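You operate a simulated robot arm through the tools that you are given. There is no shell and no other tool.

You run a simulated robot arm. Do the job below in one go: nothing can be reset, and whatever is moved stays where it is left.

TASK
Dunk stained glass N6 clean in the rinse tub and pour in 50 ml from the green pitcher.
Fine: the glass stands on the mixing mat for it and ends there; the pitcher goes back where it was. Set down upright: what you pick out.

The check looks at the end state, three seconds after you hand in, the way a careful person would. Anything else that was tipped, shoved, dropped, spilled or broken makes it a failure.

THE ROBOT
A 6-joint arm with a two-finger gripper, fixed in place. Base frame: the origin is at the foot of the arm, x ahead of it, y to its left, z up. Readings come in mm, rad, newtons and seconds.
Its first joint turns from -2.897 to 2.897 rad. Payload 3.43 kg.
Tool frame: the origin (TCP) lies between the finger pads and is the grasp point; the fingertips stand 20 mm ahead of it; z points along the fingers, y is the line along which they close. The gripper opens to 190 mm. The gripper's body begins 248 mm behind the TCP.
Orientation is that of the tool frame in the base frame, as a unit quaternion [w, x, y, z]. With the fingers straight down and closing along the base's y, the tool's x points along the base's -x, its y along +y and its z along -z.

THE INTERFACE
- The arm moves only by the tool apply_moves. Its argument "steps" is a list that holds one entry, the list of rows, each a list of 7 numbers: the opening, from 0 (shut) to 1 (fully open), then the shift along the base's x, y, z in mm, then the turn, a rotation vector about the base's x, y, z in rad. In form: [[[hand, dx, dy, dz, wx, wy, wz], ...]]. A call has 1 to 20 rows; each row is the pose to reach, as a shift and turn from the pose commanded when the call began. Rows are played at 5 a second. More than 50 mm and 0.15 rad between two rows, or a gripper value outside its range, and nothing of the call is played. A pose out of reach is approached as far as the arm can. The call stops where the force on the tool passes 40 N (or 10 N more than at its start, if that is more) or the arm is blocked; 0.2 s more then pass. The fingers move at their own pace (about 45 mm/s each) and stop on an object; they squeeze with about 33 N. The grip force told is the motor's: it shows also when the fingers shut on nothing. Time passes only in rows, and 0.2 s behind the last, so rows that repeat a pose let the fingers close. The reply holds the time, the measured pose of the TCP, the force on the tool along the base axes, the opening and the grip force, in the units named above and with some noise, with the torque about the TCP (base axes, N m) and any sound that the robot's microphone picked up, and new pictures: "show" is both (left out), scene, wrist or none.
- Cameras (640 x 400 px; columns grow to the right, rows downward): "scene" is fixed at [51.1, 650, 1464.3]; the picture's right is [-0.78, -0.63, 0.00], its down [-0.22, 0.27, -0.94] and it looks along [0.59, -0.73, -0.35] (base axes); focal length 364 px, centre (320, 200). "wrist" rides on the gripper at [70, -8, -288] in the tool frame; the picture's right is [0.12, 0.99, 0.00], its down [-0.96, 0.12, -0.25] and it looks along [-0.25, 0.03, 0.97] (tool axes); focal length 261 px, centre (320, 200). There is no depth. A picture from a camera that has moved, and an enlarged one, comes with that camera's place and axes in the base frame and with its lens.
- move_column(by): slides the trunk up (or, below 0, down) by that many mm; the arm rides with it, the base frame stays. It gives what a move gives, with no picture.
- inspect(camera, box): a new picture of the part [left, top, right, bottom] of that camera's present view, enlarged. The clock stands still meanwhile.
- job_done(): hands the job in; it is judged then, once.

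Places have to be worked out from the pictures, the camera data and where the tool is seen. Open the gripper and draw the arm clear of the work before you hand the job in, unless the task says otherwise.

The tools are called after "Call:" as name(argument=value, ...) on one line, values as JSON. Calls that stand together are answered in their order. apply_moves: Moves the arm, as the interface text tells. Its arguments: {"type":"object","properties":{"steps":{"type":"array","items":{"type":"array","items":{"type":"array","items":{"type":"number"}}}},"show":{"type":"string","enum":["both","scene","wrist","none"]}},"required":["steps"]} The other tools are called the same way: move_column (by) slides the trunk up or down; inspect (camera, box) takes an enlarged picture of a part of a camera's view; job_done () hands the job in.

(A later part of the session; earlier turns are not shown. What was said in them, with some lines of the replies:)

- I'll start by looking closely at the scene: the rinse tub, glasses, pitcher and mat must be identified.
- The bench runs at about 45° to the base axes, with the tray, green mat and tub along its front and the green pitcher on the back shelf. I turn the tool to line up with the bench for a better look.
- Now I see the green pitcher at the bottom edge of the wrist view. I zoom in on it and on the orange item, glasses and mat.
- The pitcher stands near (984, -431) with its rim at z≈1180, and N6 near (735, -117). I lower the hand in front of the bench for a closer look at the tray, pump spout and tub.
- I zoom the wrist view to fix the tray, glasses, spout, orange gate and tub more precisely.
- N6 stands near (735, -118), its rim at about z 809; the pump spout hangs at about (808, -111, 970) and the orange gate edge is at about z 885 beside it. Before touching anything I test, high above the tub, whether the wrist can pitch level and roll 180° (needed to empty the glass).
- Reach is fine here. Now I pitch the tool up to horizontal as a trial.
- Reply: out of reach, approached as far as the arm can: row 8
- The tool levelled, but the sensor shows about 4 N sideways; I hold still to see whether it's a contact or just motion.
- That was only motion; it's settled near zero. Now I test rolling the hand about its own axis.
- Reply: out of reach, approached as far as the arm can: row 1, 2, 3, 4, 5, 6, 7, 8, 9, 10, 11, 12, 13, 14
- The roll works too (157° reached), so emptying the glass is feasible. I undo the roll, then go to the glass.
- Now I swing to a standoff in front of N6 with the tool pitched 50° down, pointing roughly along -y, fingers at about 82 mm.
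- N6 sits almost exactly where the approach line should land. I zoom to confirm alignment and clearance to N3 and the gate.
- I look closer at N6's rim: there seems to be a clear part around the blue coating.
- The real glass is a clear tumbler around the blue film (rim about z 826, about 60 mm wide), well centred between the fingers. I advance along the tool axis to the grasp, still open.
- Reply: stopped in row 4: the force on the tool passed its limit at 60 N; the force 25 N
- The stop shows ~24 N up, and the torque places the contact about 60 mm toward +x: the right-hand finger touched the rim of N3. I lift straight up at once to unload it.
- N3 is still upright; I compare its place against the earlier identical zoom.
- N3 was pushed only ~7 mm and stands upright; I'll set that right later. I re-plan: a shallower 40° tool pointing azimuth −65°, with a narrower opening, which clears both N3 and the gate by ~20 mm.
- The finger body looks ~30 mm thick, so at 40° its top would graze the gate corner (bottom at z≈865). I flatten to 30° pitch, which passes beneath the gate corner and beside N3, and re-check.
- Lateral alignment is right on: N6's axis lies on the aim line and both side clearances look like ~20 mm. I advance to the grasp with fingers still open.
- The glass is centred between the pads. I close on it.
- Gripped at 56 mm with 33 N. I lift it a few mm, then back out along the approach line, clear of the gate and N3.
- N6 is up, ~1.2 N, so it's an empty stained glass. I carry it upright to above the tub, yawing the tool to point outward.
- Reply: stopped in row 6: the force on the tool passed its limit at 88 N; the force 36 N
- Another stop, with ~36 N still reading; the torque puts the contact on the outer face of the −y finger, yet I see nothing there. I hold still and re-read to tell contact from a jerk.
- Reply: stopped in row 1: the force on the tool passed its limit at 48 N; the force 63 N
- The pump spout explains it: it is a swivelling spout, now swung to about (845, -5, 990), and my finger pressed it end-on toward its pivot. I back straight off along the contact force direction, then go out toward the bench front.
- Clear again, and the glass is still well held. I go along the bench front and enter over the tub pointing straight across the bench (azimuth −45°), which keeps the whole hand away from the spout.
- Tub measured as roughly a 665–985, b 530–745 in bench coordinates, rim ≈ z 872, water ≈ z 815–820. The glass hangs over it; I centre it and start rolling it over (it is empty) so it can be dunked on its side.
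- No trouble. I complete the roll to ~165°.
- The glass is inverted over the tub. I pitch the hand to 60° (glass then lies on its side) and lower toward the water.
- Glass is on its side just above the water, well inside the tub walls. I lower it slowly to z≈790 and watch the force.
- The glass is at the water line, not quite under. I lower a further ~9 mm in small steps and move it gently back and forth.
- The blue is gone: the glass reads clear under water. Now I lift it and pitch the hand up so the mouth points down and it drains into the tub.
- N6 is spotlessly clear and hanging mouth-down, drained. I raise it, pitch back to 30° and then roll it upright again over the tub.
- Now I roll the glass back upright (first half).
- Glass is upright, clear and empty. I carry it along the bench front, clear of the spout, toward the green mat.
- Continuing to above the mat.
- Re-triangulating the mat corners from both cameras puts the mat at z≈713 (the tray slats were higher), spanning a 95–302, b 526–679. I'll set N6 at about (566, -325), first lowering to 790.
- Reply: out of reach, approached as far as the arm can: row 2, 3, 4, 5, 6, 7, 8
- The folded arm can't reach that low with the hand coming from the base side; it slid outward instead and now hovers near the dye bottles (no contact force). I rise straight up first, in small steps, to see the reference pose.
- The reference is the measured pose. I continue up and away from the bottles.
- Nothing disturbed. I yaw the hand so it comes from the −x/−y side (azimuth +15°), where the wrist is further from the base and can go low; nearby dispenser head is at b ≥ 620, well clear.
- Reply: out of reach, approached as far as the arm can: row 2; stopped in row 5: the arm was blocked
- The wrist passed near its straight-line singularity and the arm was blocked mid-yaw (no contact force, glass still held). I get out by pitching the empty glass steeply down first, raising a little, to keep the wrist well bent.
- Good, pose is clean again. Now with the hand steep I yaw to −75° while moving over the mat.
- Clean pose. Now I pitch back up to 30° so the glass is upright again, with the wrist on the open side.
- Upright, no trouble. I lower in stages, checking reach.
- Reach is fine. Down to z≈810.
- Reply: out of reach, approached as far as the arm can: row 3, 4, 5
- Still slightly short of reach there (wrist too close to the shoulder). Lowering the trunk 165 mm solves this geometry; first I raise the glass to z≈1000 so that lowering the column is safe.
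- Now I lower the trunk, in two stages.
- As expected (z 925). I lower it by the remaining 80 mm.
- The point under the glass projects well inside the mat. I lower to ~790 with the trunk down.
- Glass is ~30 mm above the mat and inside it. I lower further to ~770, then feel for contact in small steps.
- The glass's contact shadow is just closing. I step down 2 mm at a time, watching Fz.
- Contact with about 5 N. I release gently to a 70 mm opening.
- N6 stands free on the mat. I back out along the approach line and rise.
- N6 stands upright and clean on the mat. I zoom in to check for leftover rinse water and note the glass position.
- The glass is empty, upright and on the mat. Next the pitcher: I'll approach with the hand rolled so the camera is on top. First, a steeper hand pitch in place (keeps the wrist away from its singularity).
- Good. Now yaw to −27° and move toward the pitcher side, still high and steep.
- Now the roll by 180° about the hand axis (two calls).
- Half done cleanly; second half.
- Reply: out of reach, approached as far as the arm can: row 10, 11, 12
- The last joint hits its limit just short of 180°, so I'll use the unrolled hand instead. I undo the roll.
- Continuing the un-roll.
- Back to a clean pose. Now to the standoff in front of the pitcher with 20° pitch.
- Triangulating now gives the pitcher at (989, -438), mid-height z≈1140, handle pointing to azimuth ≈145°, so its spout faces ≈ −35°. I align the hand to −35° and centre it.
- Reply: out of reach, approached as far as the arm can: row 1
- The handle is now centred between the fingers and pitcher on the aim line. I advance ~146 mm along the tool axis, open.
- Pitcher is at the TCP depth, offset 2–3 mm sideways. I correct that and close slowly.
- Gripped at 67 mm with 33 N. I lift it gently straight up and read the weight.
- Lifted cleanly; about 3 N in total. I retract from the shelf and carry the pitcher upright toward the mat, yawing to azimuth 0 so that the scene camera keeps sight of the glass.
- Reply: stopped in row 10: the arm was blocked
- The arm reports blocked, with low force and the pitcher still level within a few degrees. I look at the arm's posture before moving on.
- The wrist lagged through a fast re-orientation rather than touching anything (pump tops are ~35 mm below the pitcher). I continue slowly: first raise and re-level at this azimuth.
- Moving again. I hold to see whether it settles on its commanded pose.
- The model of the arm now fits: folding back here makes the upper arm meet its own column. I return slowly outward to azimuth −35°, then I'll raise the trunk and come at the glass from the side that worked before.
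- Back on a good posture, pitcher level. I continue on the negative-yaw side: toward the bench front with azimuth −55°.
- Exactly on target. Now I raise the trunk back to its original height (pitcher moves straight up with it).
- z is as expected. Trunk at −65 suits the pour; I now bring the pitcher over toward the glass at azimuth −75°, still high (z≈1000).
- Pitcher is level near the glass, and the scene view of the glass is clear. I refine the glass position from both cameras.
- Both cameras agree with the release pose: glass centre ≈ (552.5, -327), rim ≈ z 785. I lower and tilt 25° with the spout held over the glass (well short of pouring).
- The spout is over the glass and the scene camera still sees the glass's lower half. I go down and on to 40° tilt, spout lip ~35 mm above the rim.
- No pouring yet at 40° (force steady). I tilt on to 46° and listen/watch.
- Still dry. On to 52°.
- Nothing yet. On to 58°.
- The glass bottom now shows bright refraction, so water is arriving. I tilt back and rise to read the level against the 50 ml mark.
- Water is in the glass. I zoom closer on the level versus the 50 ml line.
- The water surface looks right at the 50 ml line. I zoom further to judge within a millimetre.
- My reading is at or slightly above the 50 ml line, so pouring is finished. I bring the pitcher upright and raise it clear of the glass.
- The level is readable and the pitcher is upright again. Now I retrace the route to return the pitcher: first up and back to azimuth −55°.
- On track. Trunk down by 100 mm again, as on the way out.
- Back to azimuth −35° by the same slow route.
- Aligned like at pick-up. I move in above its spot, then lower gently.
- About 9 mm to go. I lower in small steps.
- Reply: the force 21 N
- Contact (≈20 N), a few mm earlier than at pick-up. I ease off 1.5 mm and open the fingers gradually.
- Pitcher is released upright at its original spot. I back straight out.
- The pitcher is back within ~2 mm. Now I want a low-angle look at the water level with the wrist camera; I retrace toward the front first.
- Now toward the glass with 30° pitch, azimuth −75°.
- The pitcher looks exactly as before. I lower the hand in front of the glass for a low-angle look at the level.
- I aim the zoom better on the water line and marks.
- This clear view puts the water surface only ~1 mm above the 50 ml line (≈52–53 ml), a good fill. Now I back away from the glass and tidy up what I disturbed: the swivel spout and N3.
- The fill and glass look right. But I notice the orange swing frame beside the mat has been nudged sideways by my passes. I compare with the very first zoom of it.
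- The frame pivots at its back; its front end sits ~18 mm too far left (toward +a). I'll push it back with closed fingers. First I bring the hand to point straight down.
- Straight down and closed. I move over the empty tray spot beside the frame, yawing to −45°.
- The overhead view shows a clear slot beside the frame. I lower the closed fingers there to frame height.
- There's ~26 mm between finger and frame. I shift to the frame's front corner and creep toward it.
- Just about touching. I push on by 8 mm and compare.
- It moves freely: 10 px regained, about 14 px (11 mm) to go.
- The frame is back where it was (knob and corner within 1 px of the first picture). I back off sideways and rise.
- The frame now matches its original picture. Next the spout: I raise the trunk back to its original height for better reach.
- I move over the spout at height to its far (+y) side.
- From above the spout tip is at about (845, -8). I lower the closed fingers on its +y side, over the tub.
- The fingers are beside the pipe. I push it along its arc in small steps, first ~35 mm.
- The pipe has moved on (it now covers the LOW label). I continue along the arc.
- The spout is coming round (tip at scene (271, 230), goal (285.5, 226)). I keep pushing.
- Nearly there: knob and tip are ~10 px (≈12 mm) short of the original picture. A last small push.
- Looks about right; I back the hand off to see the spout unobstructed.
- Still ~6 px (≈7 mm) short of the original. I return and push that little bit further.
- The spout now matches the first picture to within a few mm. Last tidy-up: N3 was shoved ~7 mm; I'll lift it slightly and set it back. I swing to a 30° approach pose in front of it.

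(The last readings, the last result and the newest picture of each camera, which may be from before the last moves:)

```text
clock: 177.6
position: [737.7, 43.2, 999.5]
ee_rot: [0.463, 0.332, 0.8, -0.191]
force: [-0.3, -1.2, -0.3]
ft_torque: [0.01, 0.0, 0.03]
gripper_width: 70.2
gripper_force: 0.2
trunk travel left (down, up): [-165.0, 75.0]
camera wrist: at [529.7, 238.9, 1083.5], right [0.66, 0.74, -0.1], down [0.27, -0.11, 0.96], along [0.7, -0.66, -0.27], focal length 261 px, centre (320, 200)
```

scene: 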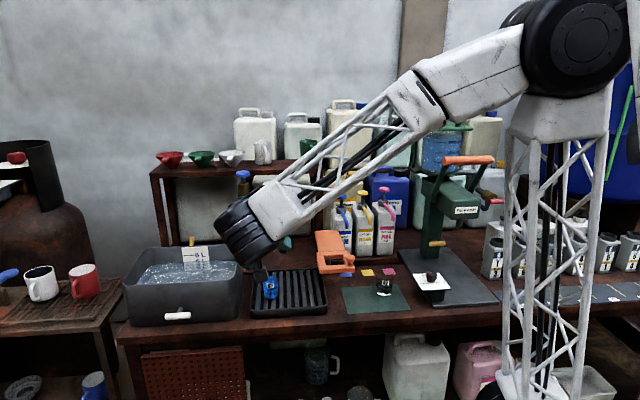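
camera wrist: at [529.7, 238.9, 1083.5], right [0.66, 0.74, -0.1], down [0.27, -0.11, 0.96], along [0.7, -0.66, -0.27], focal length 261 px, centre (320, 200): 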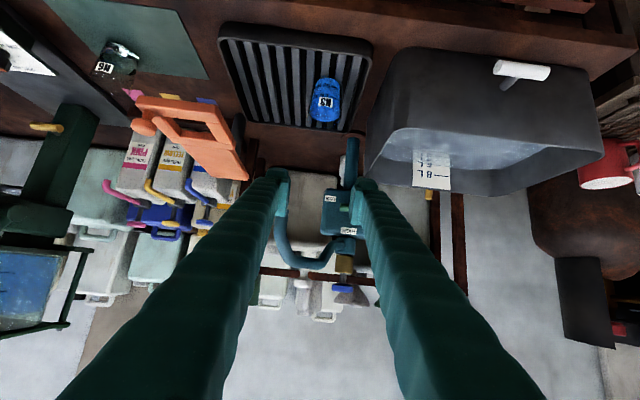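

Good pose. I lower to the standoff level in front of N3 and check alignment.

Call:
apply_moves(steps=[[[0.37, -2, 0, -35, 0, 0, 0], [0.37, -4, -1, -70, 0, 0, 0], [0.37, -5, -2, -105, 0, 0, 0], [0.37, -6, -2, -134, 0, 0, 0], [0.37, -6, -2, -134, 0, 0, 0]]], show="wrist")

Call:
inspect(camera="wrist", box=[240, 110, 440, 235])

Call:
inspect(camera="scene", box=[220, 200, 380, 320])

```text
clock: 178.8
position: [732.0, 40.5, 868.0]
ee_rot: [0.462, 0.332, 0.8, -0.191]
force: [0.0, -0.9, 0.3]
ft_torque: [0.0, 0.02, -0.01]
gripper_width: 70.5
gripper_force: 0.1
trunk travel left (down, up): [-165.0, 75.0]
camera wrist: at [523.9, 236.8, 951.3], right [0.66, 0.74, -0.1], down [0.27, -0.11, 0.96], along [0.7, -0.66, -0.27], focal length 261 px, centre (320, 200)
```

wrist: 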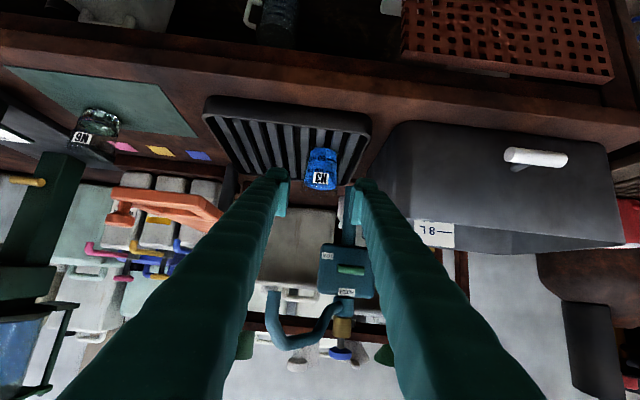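

```text
3.20 times, centred on (340, 172) of wrist
camera zoom: at [523.9, 236.8, 951.3], right [0.66, 0.74, -0.1], down [0.27, -0.11, 0.96], along [0.7, -0.66, -0.27], focal length 834 px, centre (256, 288)
```

zoom: 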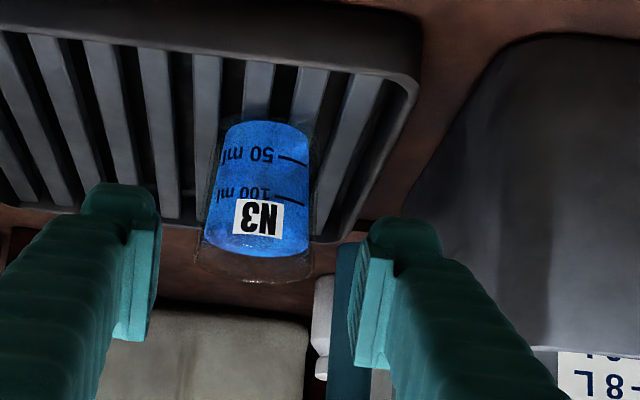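

```text
3.33 times, centred on (300, 260) of scene
camera zoom: at [51.1, 650.0, 1464.3], right [-0.78, -0.63, 0.0], down [-0.22, 0.27, -0.94], along [0.59, -0.73, -0.35], focal length 1212 px, centre (387, 0)
```

zoom: 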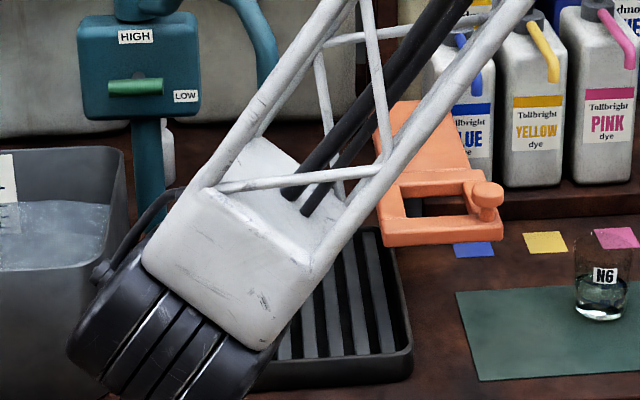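

N3 is centred to ~1 mm on the approach line with good clearances. I advance, fingers open.

Call:
apply_moves(steps=[[[0.37, 14.4, -14.1, -12, 0, 0, 0], [0.37, 28.8, -28.2, -24, 0, 0, 0], [0.37, 43.2, -42.3, -37, 0, 0, 0], [0.37, 57.6, -56.4, -50, 0, 0, 0], [0.37, 72, -70.5, -62, 0, 0, 0], [0.37, 86.4, -84.6, -75, 0, 0, 0], [0.37, 86.4, -84.6, -75, 0, 0, 0]]], show="wrist")

Call:
inspect(camera="wrist", box=[240, 110, 440, 235])

```text
clock: 180.4
position: [818.6, -43.9, 793.2]
ee_rot: [0.461, 0.332, 0.8, -0.191]
force: [0.1, -0.9, -0.4]
ft_torque: [0.02, 0.01, 0.02]
gripper_width: 70.4
gripper_force: 0.1
trunk travel left (down, up): [-165.0, 75.0]
camera wrist: at [609.5, 151.9, 876.2], right [0.66, 0.74, -0.1], down [0.27, -0.11, 0.96], along [0.7, -0.66, -0.27], focal length 261 px, centre (320, 200)
```

wrist: 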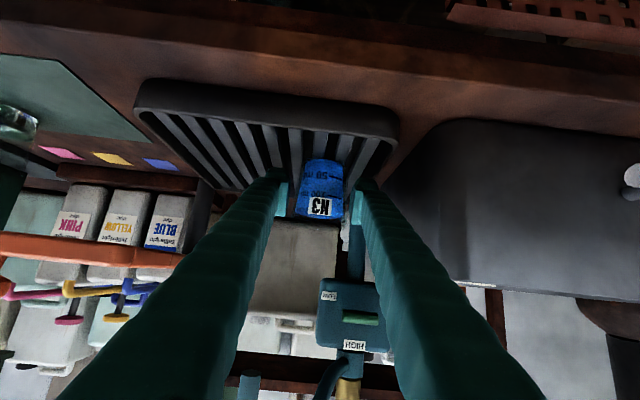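

```text
3.20 times, centred on (340, 172) of wrist
camera zoom: at [609.5, 151.9, 876.2], right [0.66, 0.74, -0.1], down [0.27, -0.11, 0.96], along [0.7, -0.66, -0.27], focal length 834 px, centre (256, 288)
```

zoom: 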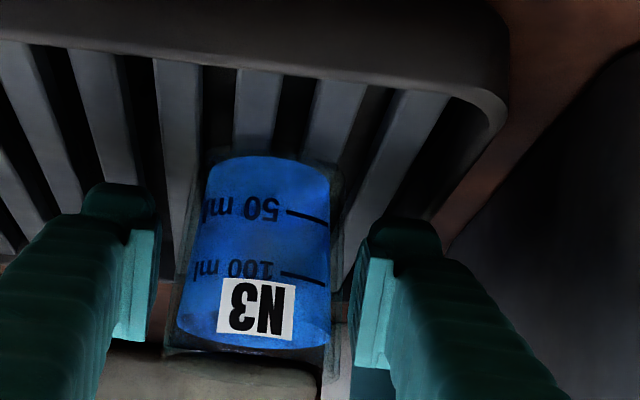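

Centred; I retract 8 mm to put the pads on its axis, then close gently.

Call:
apply_moves(steps=[[[0.37, -4.9, 4.9, 3, 0, 0, 0], [0.37, -4.9, 4.9, 3, 0, 0, 0], [0.34, -4.9, 4.9, 3, 0, 0, 0], [0.32, -4.9, 4.9, 3, 0, 0, 0], [0.3, -4.9, 4.9, 3, 0, 0, 0], [0.25, -4.9, 4.9, 3, 0, 0, 0], [0.15, -4.9, 4.9, 3, 0, 0, 0], [0.15, -4.9, 4.9, 3, 0, 0, 0]]], show="none")

```text
clock: 182.2
position: [813.2, -38.6, 794.8]
ee_rot: [0.461, 0.332, 0.8, -0.191]
force: [0.4, -0.6, 0.8]
ft_torque: [0.0, 0.06, -0.01]
gripper_width: 58.0
gripper_force: 32.6
trunk travel left (down, up): [-165.0, 75.0]
```

Gripped. I lift 3 mm, shift by (−6.5, +2.6) mm and set it down again.

Call:
apply_moves(steps=[[[0.15, 0, 0, 2, 0, 0, 0], [0.15, 0, 0, 4, 0, 0, 0], [0.15, -3.2, 1.3, 4, 0, 0, 0], [0.15, -6.5, 2.6, 4, 0, 0, 0], [0.15, -6.5, 2.6, 4, 0, 0, 0]]], show="none")

Call:
inspect(camera="wrist", box=[240, 110, 440, 235])

```text
clock: 183.4
position: [808.4, -37.3, 800.6]
ee_rot: [0.462, 0.332, 0.8, -0.191]
force: [-0.2, 0.2, -1.1]
ft_torque: [-0.01, 0.01, 0.02]
gripper_width: 57.8
gripper_force: 32.9
trunk travel left (down, up): [-165.0, 75.0]
```

```text
3.20 times, centred on (340, 172) of wrist
camera zoom: at [599.5, 159.2, 882.5], right [0.66, 0.74, -0.1], down [0.27, -0.11, 0.96], along [0.7, -0.66, -0.27], focal length 834 px, centre (256, 288)
```

zoom: 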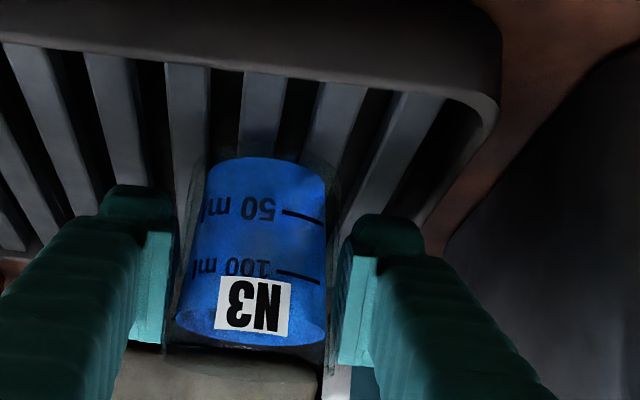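

It's lifted and shifted. I lower it back in small steps.

Call:
apply_moves(steps=[[[0.15, 0, 0, -2, 0, 0, 0], [0.15, 0, 0, -3.5, 0, 0, 0], [0.15, 0, 0, -4.5, 0, 0, 0], [0.15, 0, 0, -4.5, 0, 0, 0]]], show="none")

```text
clock: 184.4
position: [809.4, -36.9, 795.5]
ee_rot: [0.462, 0.332, 0.8, -0.191]
force: [0.7, -0.9, 5.6]
ft_torque: [-0.08, 0.06, 0.01]
gripper_width: 57.9
gripper_force: 32.6
trunk travel left (down, up): [-165.0, 75.0]
```

Contact with ~6 N. I release slowly.

Call:
apply_moves(steps=[[[0.29, 0, 0, 0, 0, 0, 0], [0.31, 0, 0, 0, 0, 0, 0], [0.34, 0, 0, 0, 0, 0, 0], [0.38, 0, 0, 0, 0, 0, 0], [0.38, 0, 0, 0, 0, 0, 0]]], show="none")

Call:
inspect(camera="wrist", box=[240, 110, 440, 235])

```text
clock: 185.6
position: [808.5, -36.0, 795.0]
ee_rot: [0.46, 0.333, 0.8, -0.192]
force: [-0.3, 0.2, -0.3]
ft_torque: [0.0, 0.03, 0.0]
gripper_width: 72.0
gripper_force: 0.2
trunk travel left (down, up): [-165.0, 75.0]
```

```text
3.20 times, centred on (340, 172) of wrist
camera zoom: at [600.0, 159.2, 878.2], right [0.66, 0.74, -0.1], down [0.27, -0.11, 0.96], along [0.7, -0.66, -0.27], focal length 834 px, centre (256, 288)
```

zoom: 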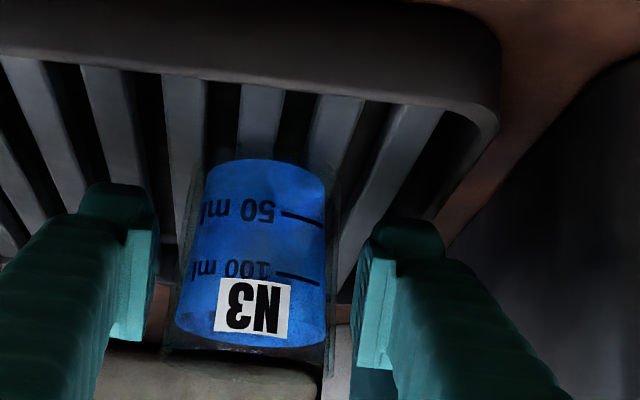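

N3 stands free. I back out along the approach line and rise.

Call:
apply_moves(steps=[[[0.38, -15, 15, 12, 0, 0, 0], [0.38, -31, 31, 25, 0, 0, 0], [0.38, -47, 47, 38, 0, 0, 0], [0.38, -63, 63, 51, 0, 0, 0], [0.38, -79, 79, 64, 0, 0, 0], [0.38, -92, 92, 85, 0, 0, 0], [0.38, -92, 92, 125, 0, 0, 0], [0.38, -92, 92, 170, 0, 0, 0], [0.38, -92, 92, 215, 0, 0, 0], [0.38, -92, 92, 255, 0, 0, 0], [0.38, -92, 92, 255, 0, 0, 0]]])

Call:
inspect(camera="scene", box=[260, 255, 330, 310])

Call:
inspect(camera="scene", box=[215, 165, 335, 320])

```text
clock: 188.0
position: [714.4, 57.1, 1050.5]
ee_rot: [0.461, 0.331, 0.801, -0.19]
force: [-0.5, 0.1, -0.6]
ft_torque: [0.0, -0.04, 0.01]
gripper_width: 72.0
gripper_force: 0.1
trunk travel left (down, up): [-165.0, 75.0]
camera wrist: at [506.3, 253.1, 1133.8], right [0.66, 0.74, -0.1], down [0.27, -0.11, 0.96], along [0.7, -0.66, -0.27], focal length 261 px, centre (320, 200)
```

scene: 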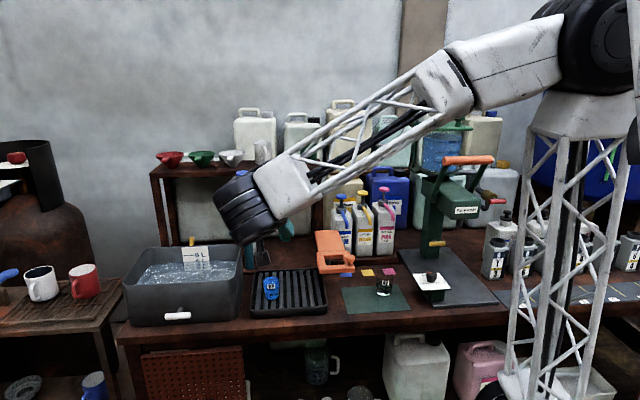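
wrist: 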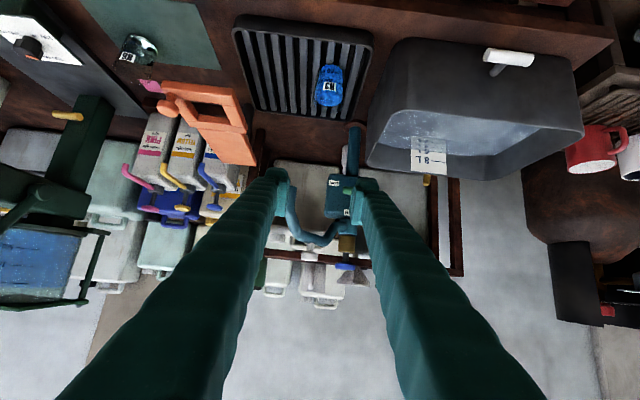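

```text
7.27 times, centred on (295, 282) of scene
camera zoom: at [51.1, 650.0, 1464.3], right [-0.78, -0.63, 0.0], down [-0.22, 0.27, -0.94], along [0.59, -0.73, -0.35], focal length 2644 px, centre (502, -400)
```

zoom: 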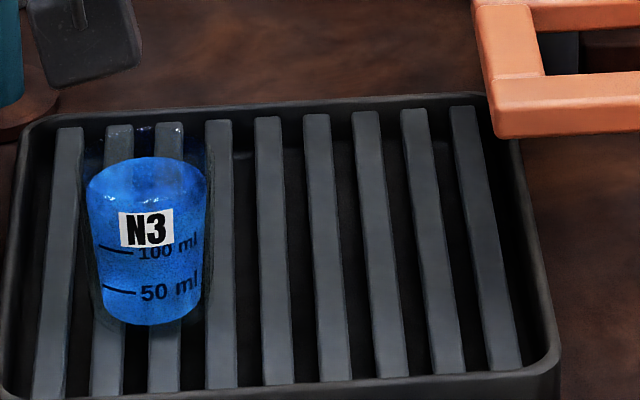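

```text
2.58 times, centred on (275, 242) of scene
camera zoom: at [51.1, 650.0, 1464.3], right [-0.78, -0.63, 0.0], down [-0.22, 0.27, -0.94], along [0.59, -0.73, -0.35], focal length 938 px, centre (436, 90)
```

zoom: 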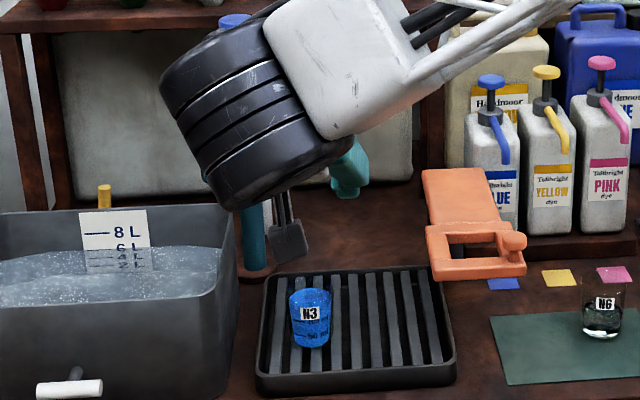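

N3 is back exactly as in the first picture, and so is the frame. I now draw the arm up and clear of the bench.

Call:
apply_moves(steps=[[[0.5, -10, 0, 20, 0.0926, 0.0926, 0], [0.6, -20, -5, 45, 0.1851, 0.1851, 0], [0.7, -30, -12, 70, 0.2777, 0.2777, 0], [0.8, -42, -20, 95, 0.3702, 0.3702, 0], [0.9, -54, -30, 120, 0.4628, 0.4628, 0], [1, -66, -40, 145, 0.5553, 0.5553, 0], [1, -78, -50, 170, 0.6479, 0.6479, 0], [1, -90, -57, 195, 0.7404, 0.7404, 0], [1, -90, -57, 225, 0.7404, 0.7404, 0], [1, -90, -57, 250, 0.7404, 0.7404, 0], [1, -90, -57, 250, 0.7404, 0.7404, 0]]])

Call:
inspect(camera="scene", box=[120, 100, 330, 330])

Call:
inspect(camera="scene", box=[310, 160, 510, 320])

Call:
inspect(camera="scene", box=[376, 278, 396, 296])

Call:
inspect(camera="scene", box=[215, 165, 335, 320])

```text
clock: 190.4
position: [625.6, -3.9, 1301.1]
ee_rot: [-0.001, 0.383, 0.924, 0.0]
force: [0.0, 0.4, -0.4]
ft_torque: [-0.02, 0.01, -0.02]
gripper_width: 190.1
gripper_force: 0.0
trunk travel left (down, up): [-165.0, 75.0]
camera wrist: at [569.1, 41.3, 1588.5], right [0.62, 0.79, 0.0], down [0.76, -0.6, 0.25], along [0.19, -0.15, -0.97], focal length 261 px, centre (320, 200)
```

scene: 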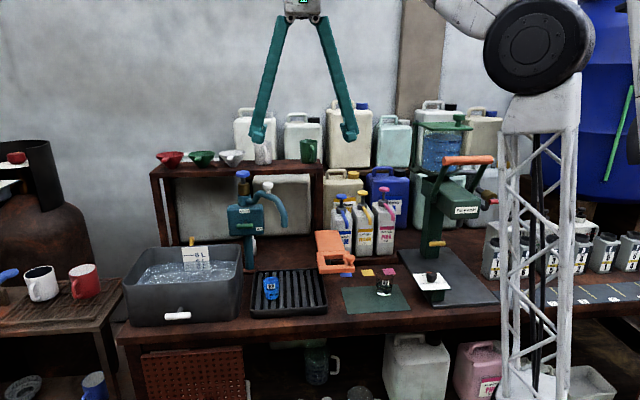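
wrist: 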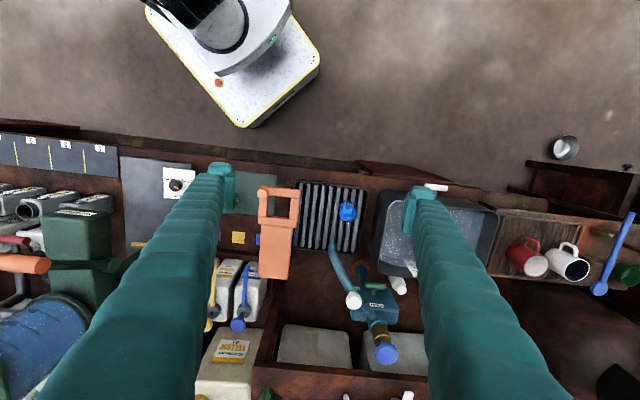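

```text
1.74 times, centred on (225, 215) of scene
camera zoom: at [51.1, 650.0, 1464.3], right [-0.78, -0.63, 0.0], down [-0.22, 0.27, -0.94], along [0.59, -0.73, -0.35], focal length 632 px, centre (485, 174)
```

zoom: 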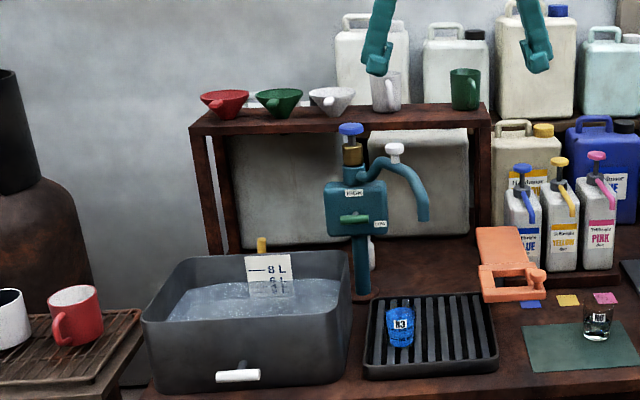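

```text
2.50 times, centred on (410, 240) of scene
camera zoom: at [51.1, 650.0, 1464.3], right [-0.78, -0.63, 0.0], down [-0.22, 0.27, -0.94], along [0.59, -0.73, -0.35], focal length 909 px, centre (95, 100)
```

zoom: 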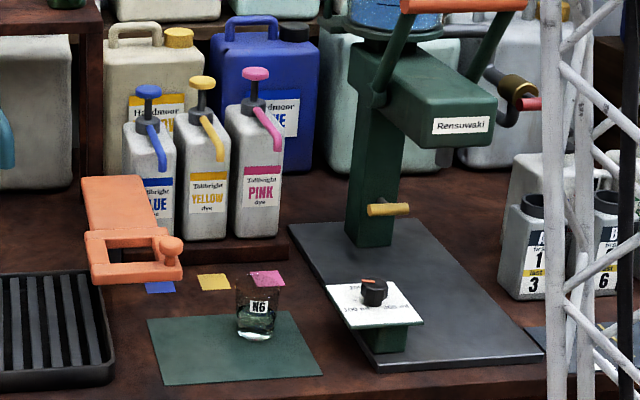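

```text
16.00 times, centred on (386, 287) of scene
camera zoom: at [51.1, 650.0, 1464.3], right [-0.78, -0.63, 0.0], down [-0.22, 0.27, -0.94], along [0.59, -0.73, -0.35], focal length 5816 px, centre (-736, -1192)
```

zoom: 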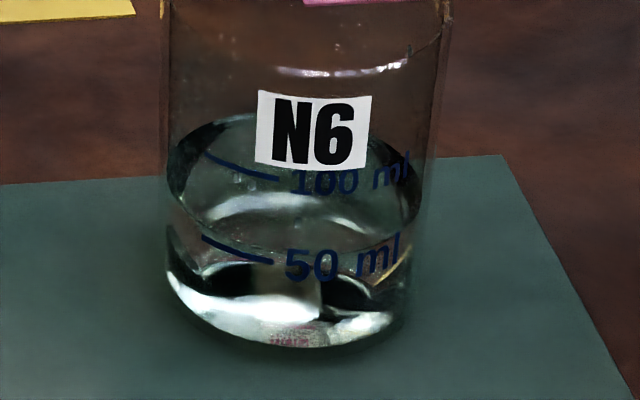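

```text
2.58 times, centred on (275, 242) of scene
camera zoom: at [51.1, 650.0, 1464.3], right [-0.78, -0.63, 0.0], down [-0.22, 0.27, -0.94], along [0.59, -0.73, -0.35], focal length 938 px, centre (436, 90)
```

zoom: 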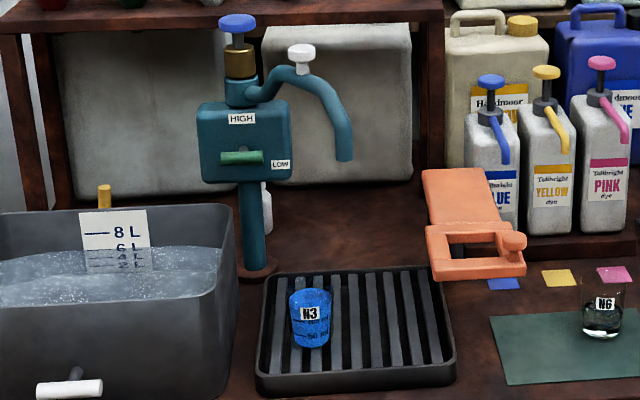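

Everything matches the first pictures: N6 is clean, upright on the mat and filled to the 50 ml line. The pitcher is back on the shelf, and N3, the swing frame and the spout are back in place to within a few millimetres. The gripper is open and the arm is clear, so I hand the job in.

Call:
job_done()

```text
The job is handed in.
```

I rinsed N6 clean in the tub, stood it upright on the green mat and filled it from the green pitcher. I've handed the job in, and no verdict has come back yet.

- **Fill:** the water sits about 1 mm above the 50 ml line, which I read as roughly 52–53 ml. I did not take any out.
- **Pitcher:** it is upright on the shelf, within about 2 mm of where it stood.
- **Things I bumped:** I moved three things during the work and put each one back.

| Object | How far it moved | Now, compared with the first pictures |
|---|---|---|
| Glass N3 | about 7 mm | matches |
| Orange swing frame | about 19 mm at its front end | matches |
| Pump spout | swung about 35° | about 1° short of its original angle |

I saw no spills, tipped items or breakage in the last pictures. The gripper is open and the arm is clear of the bench.
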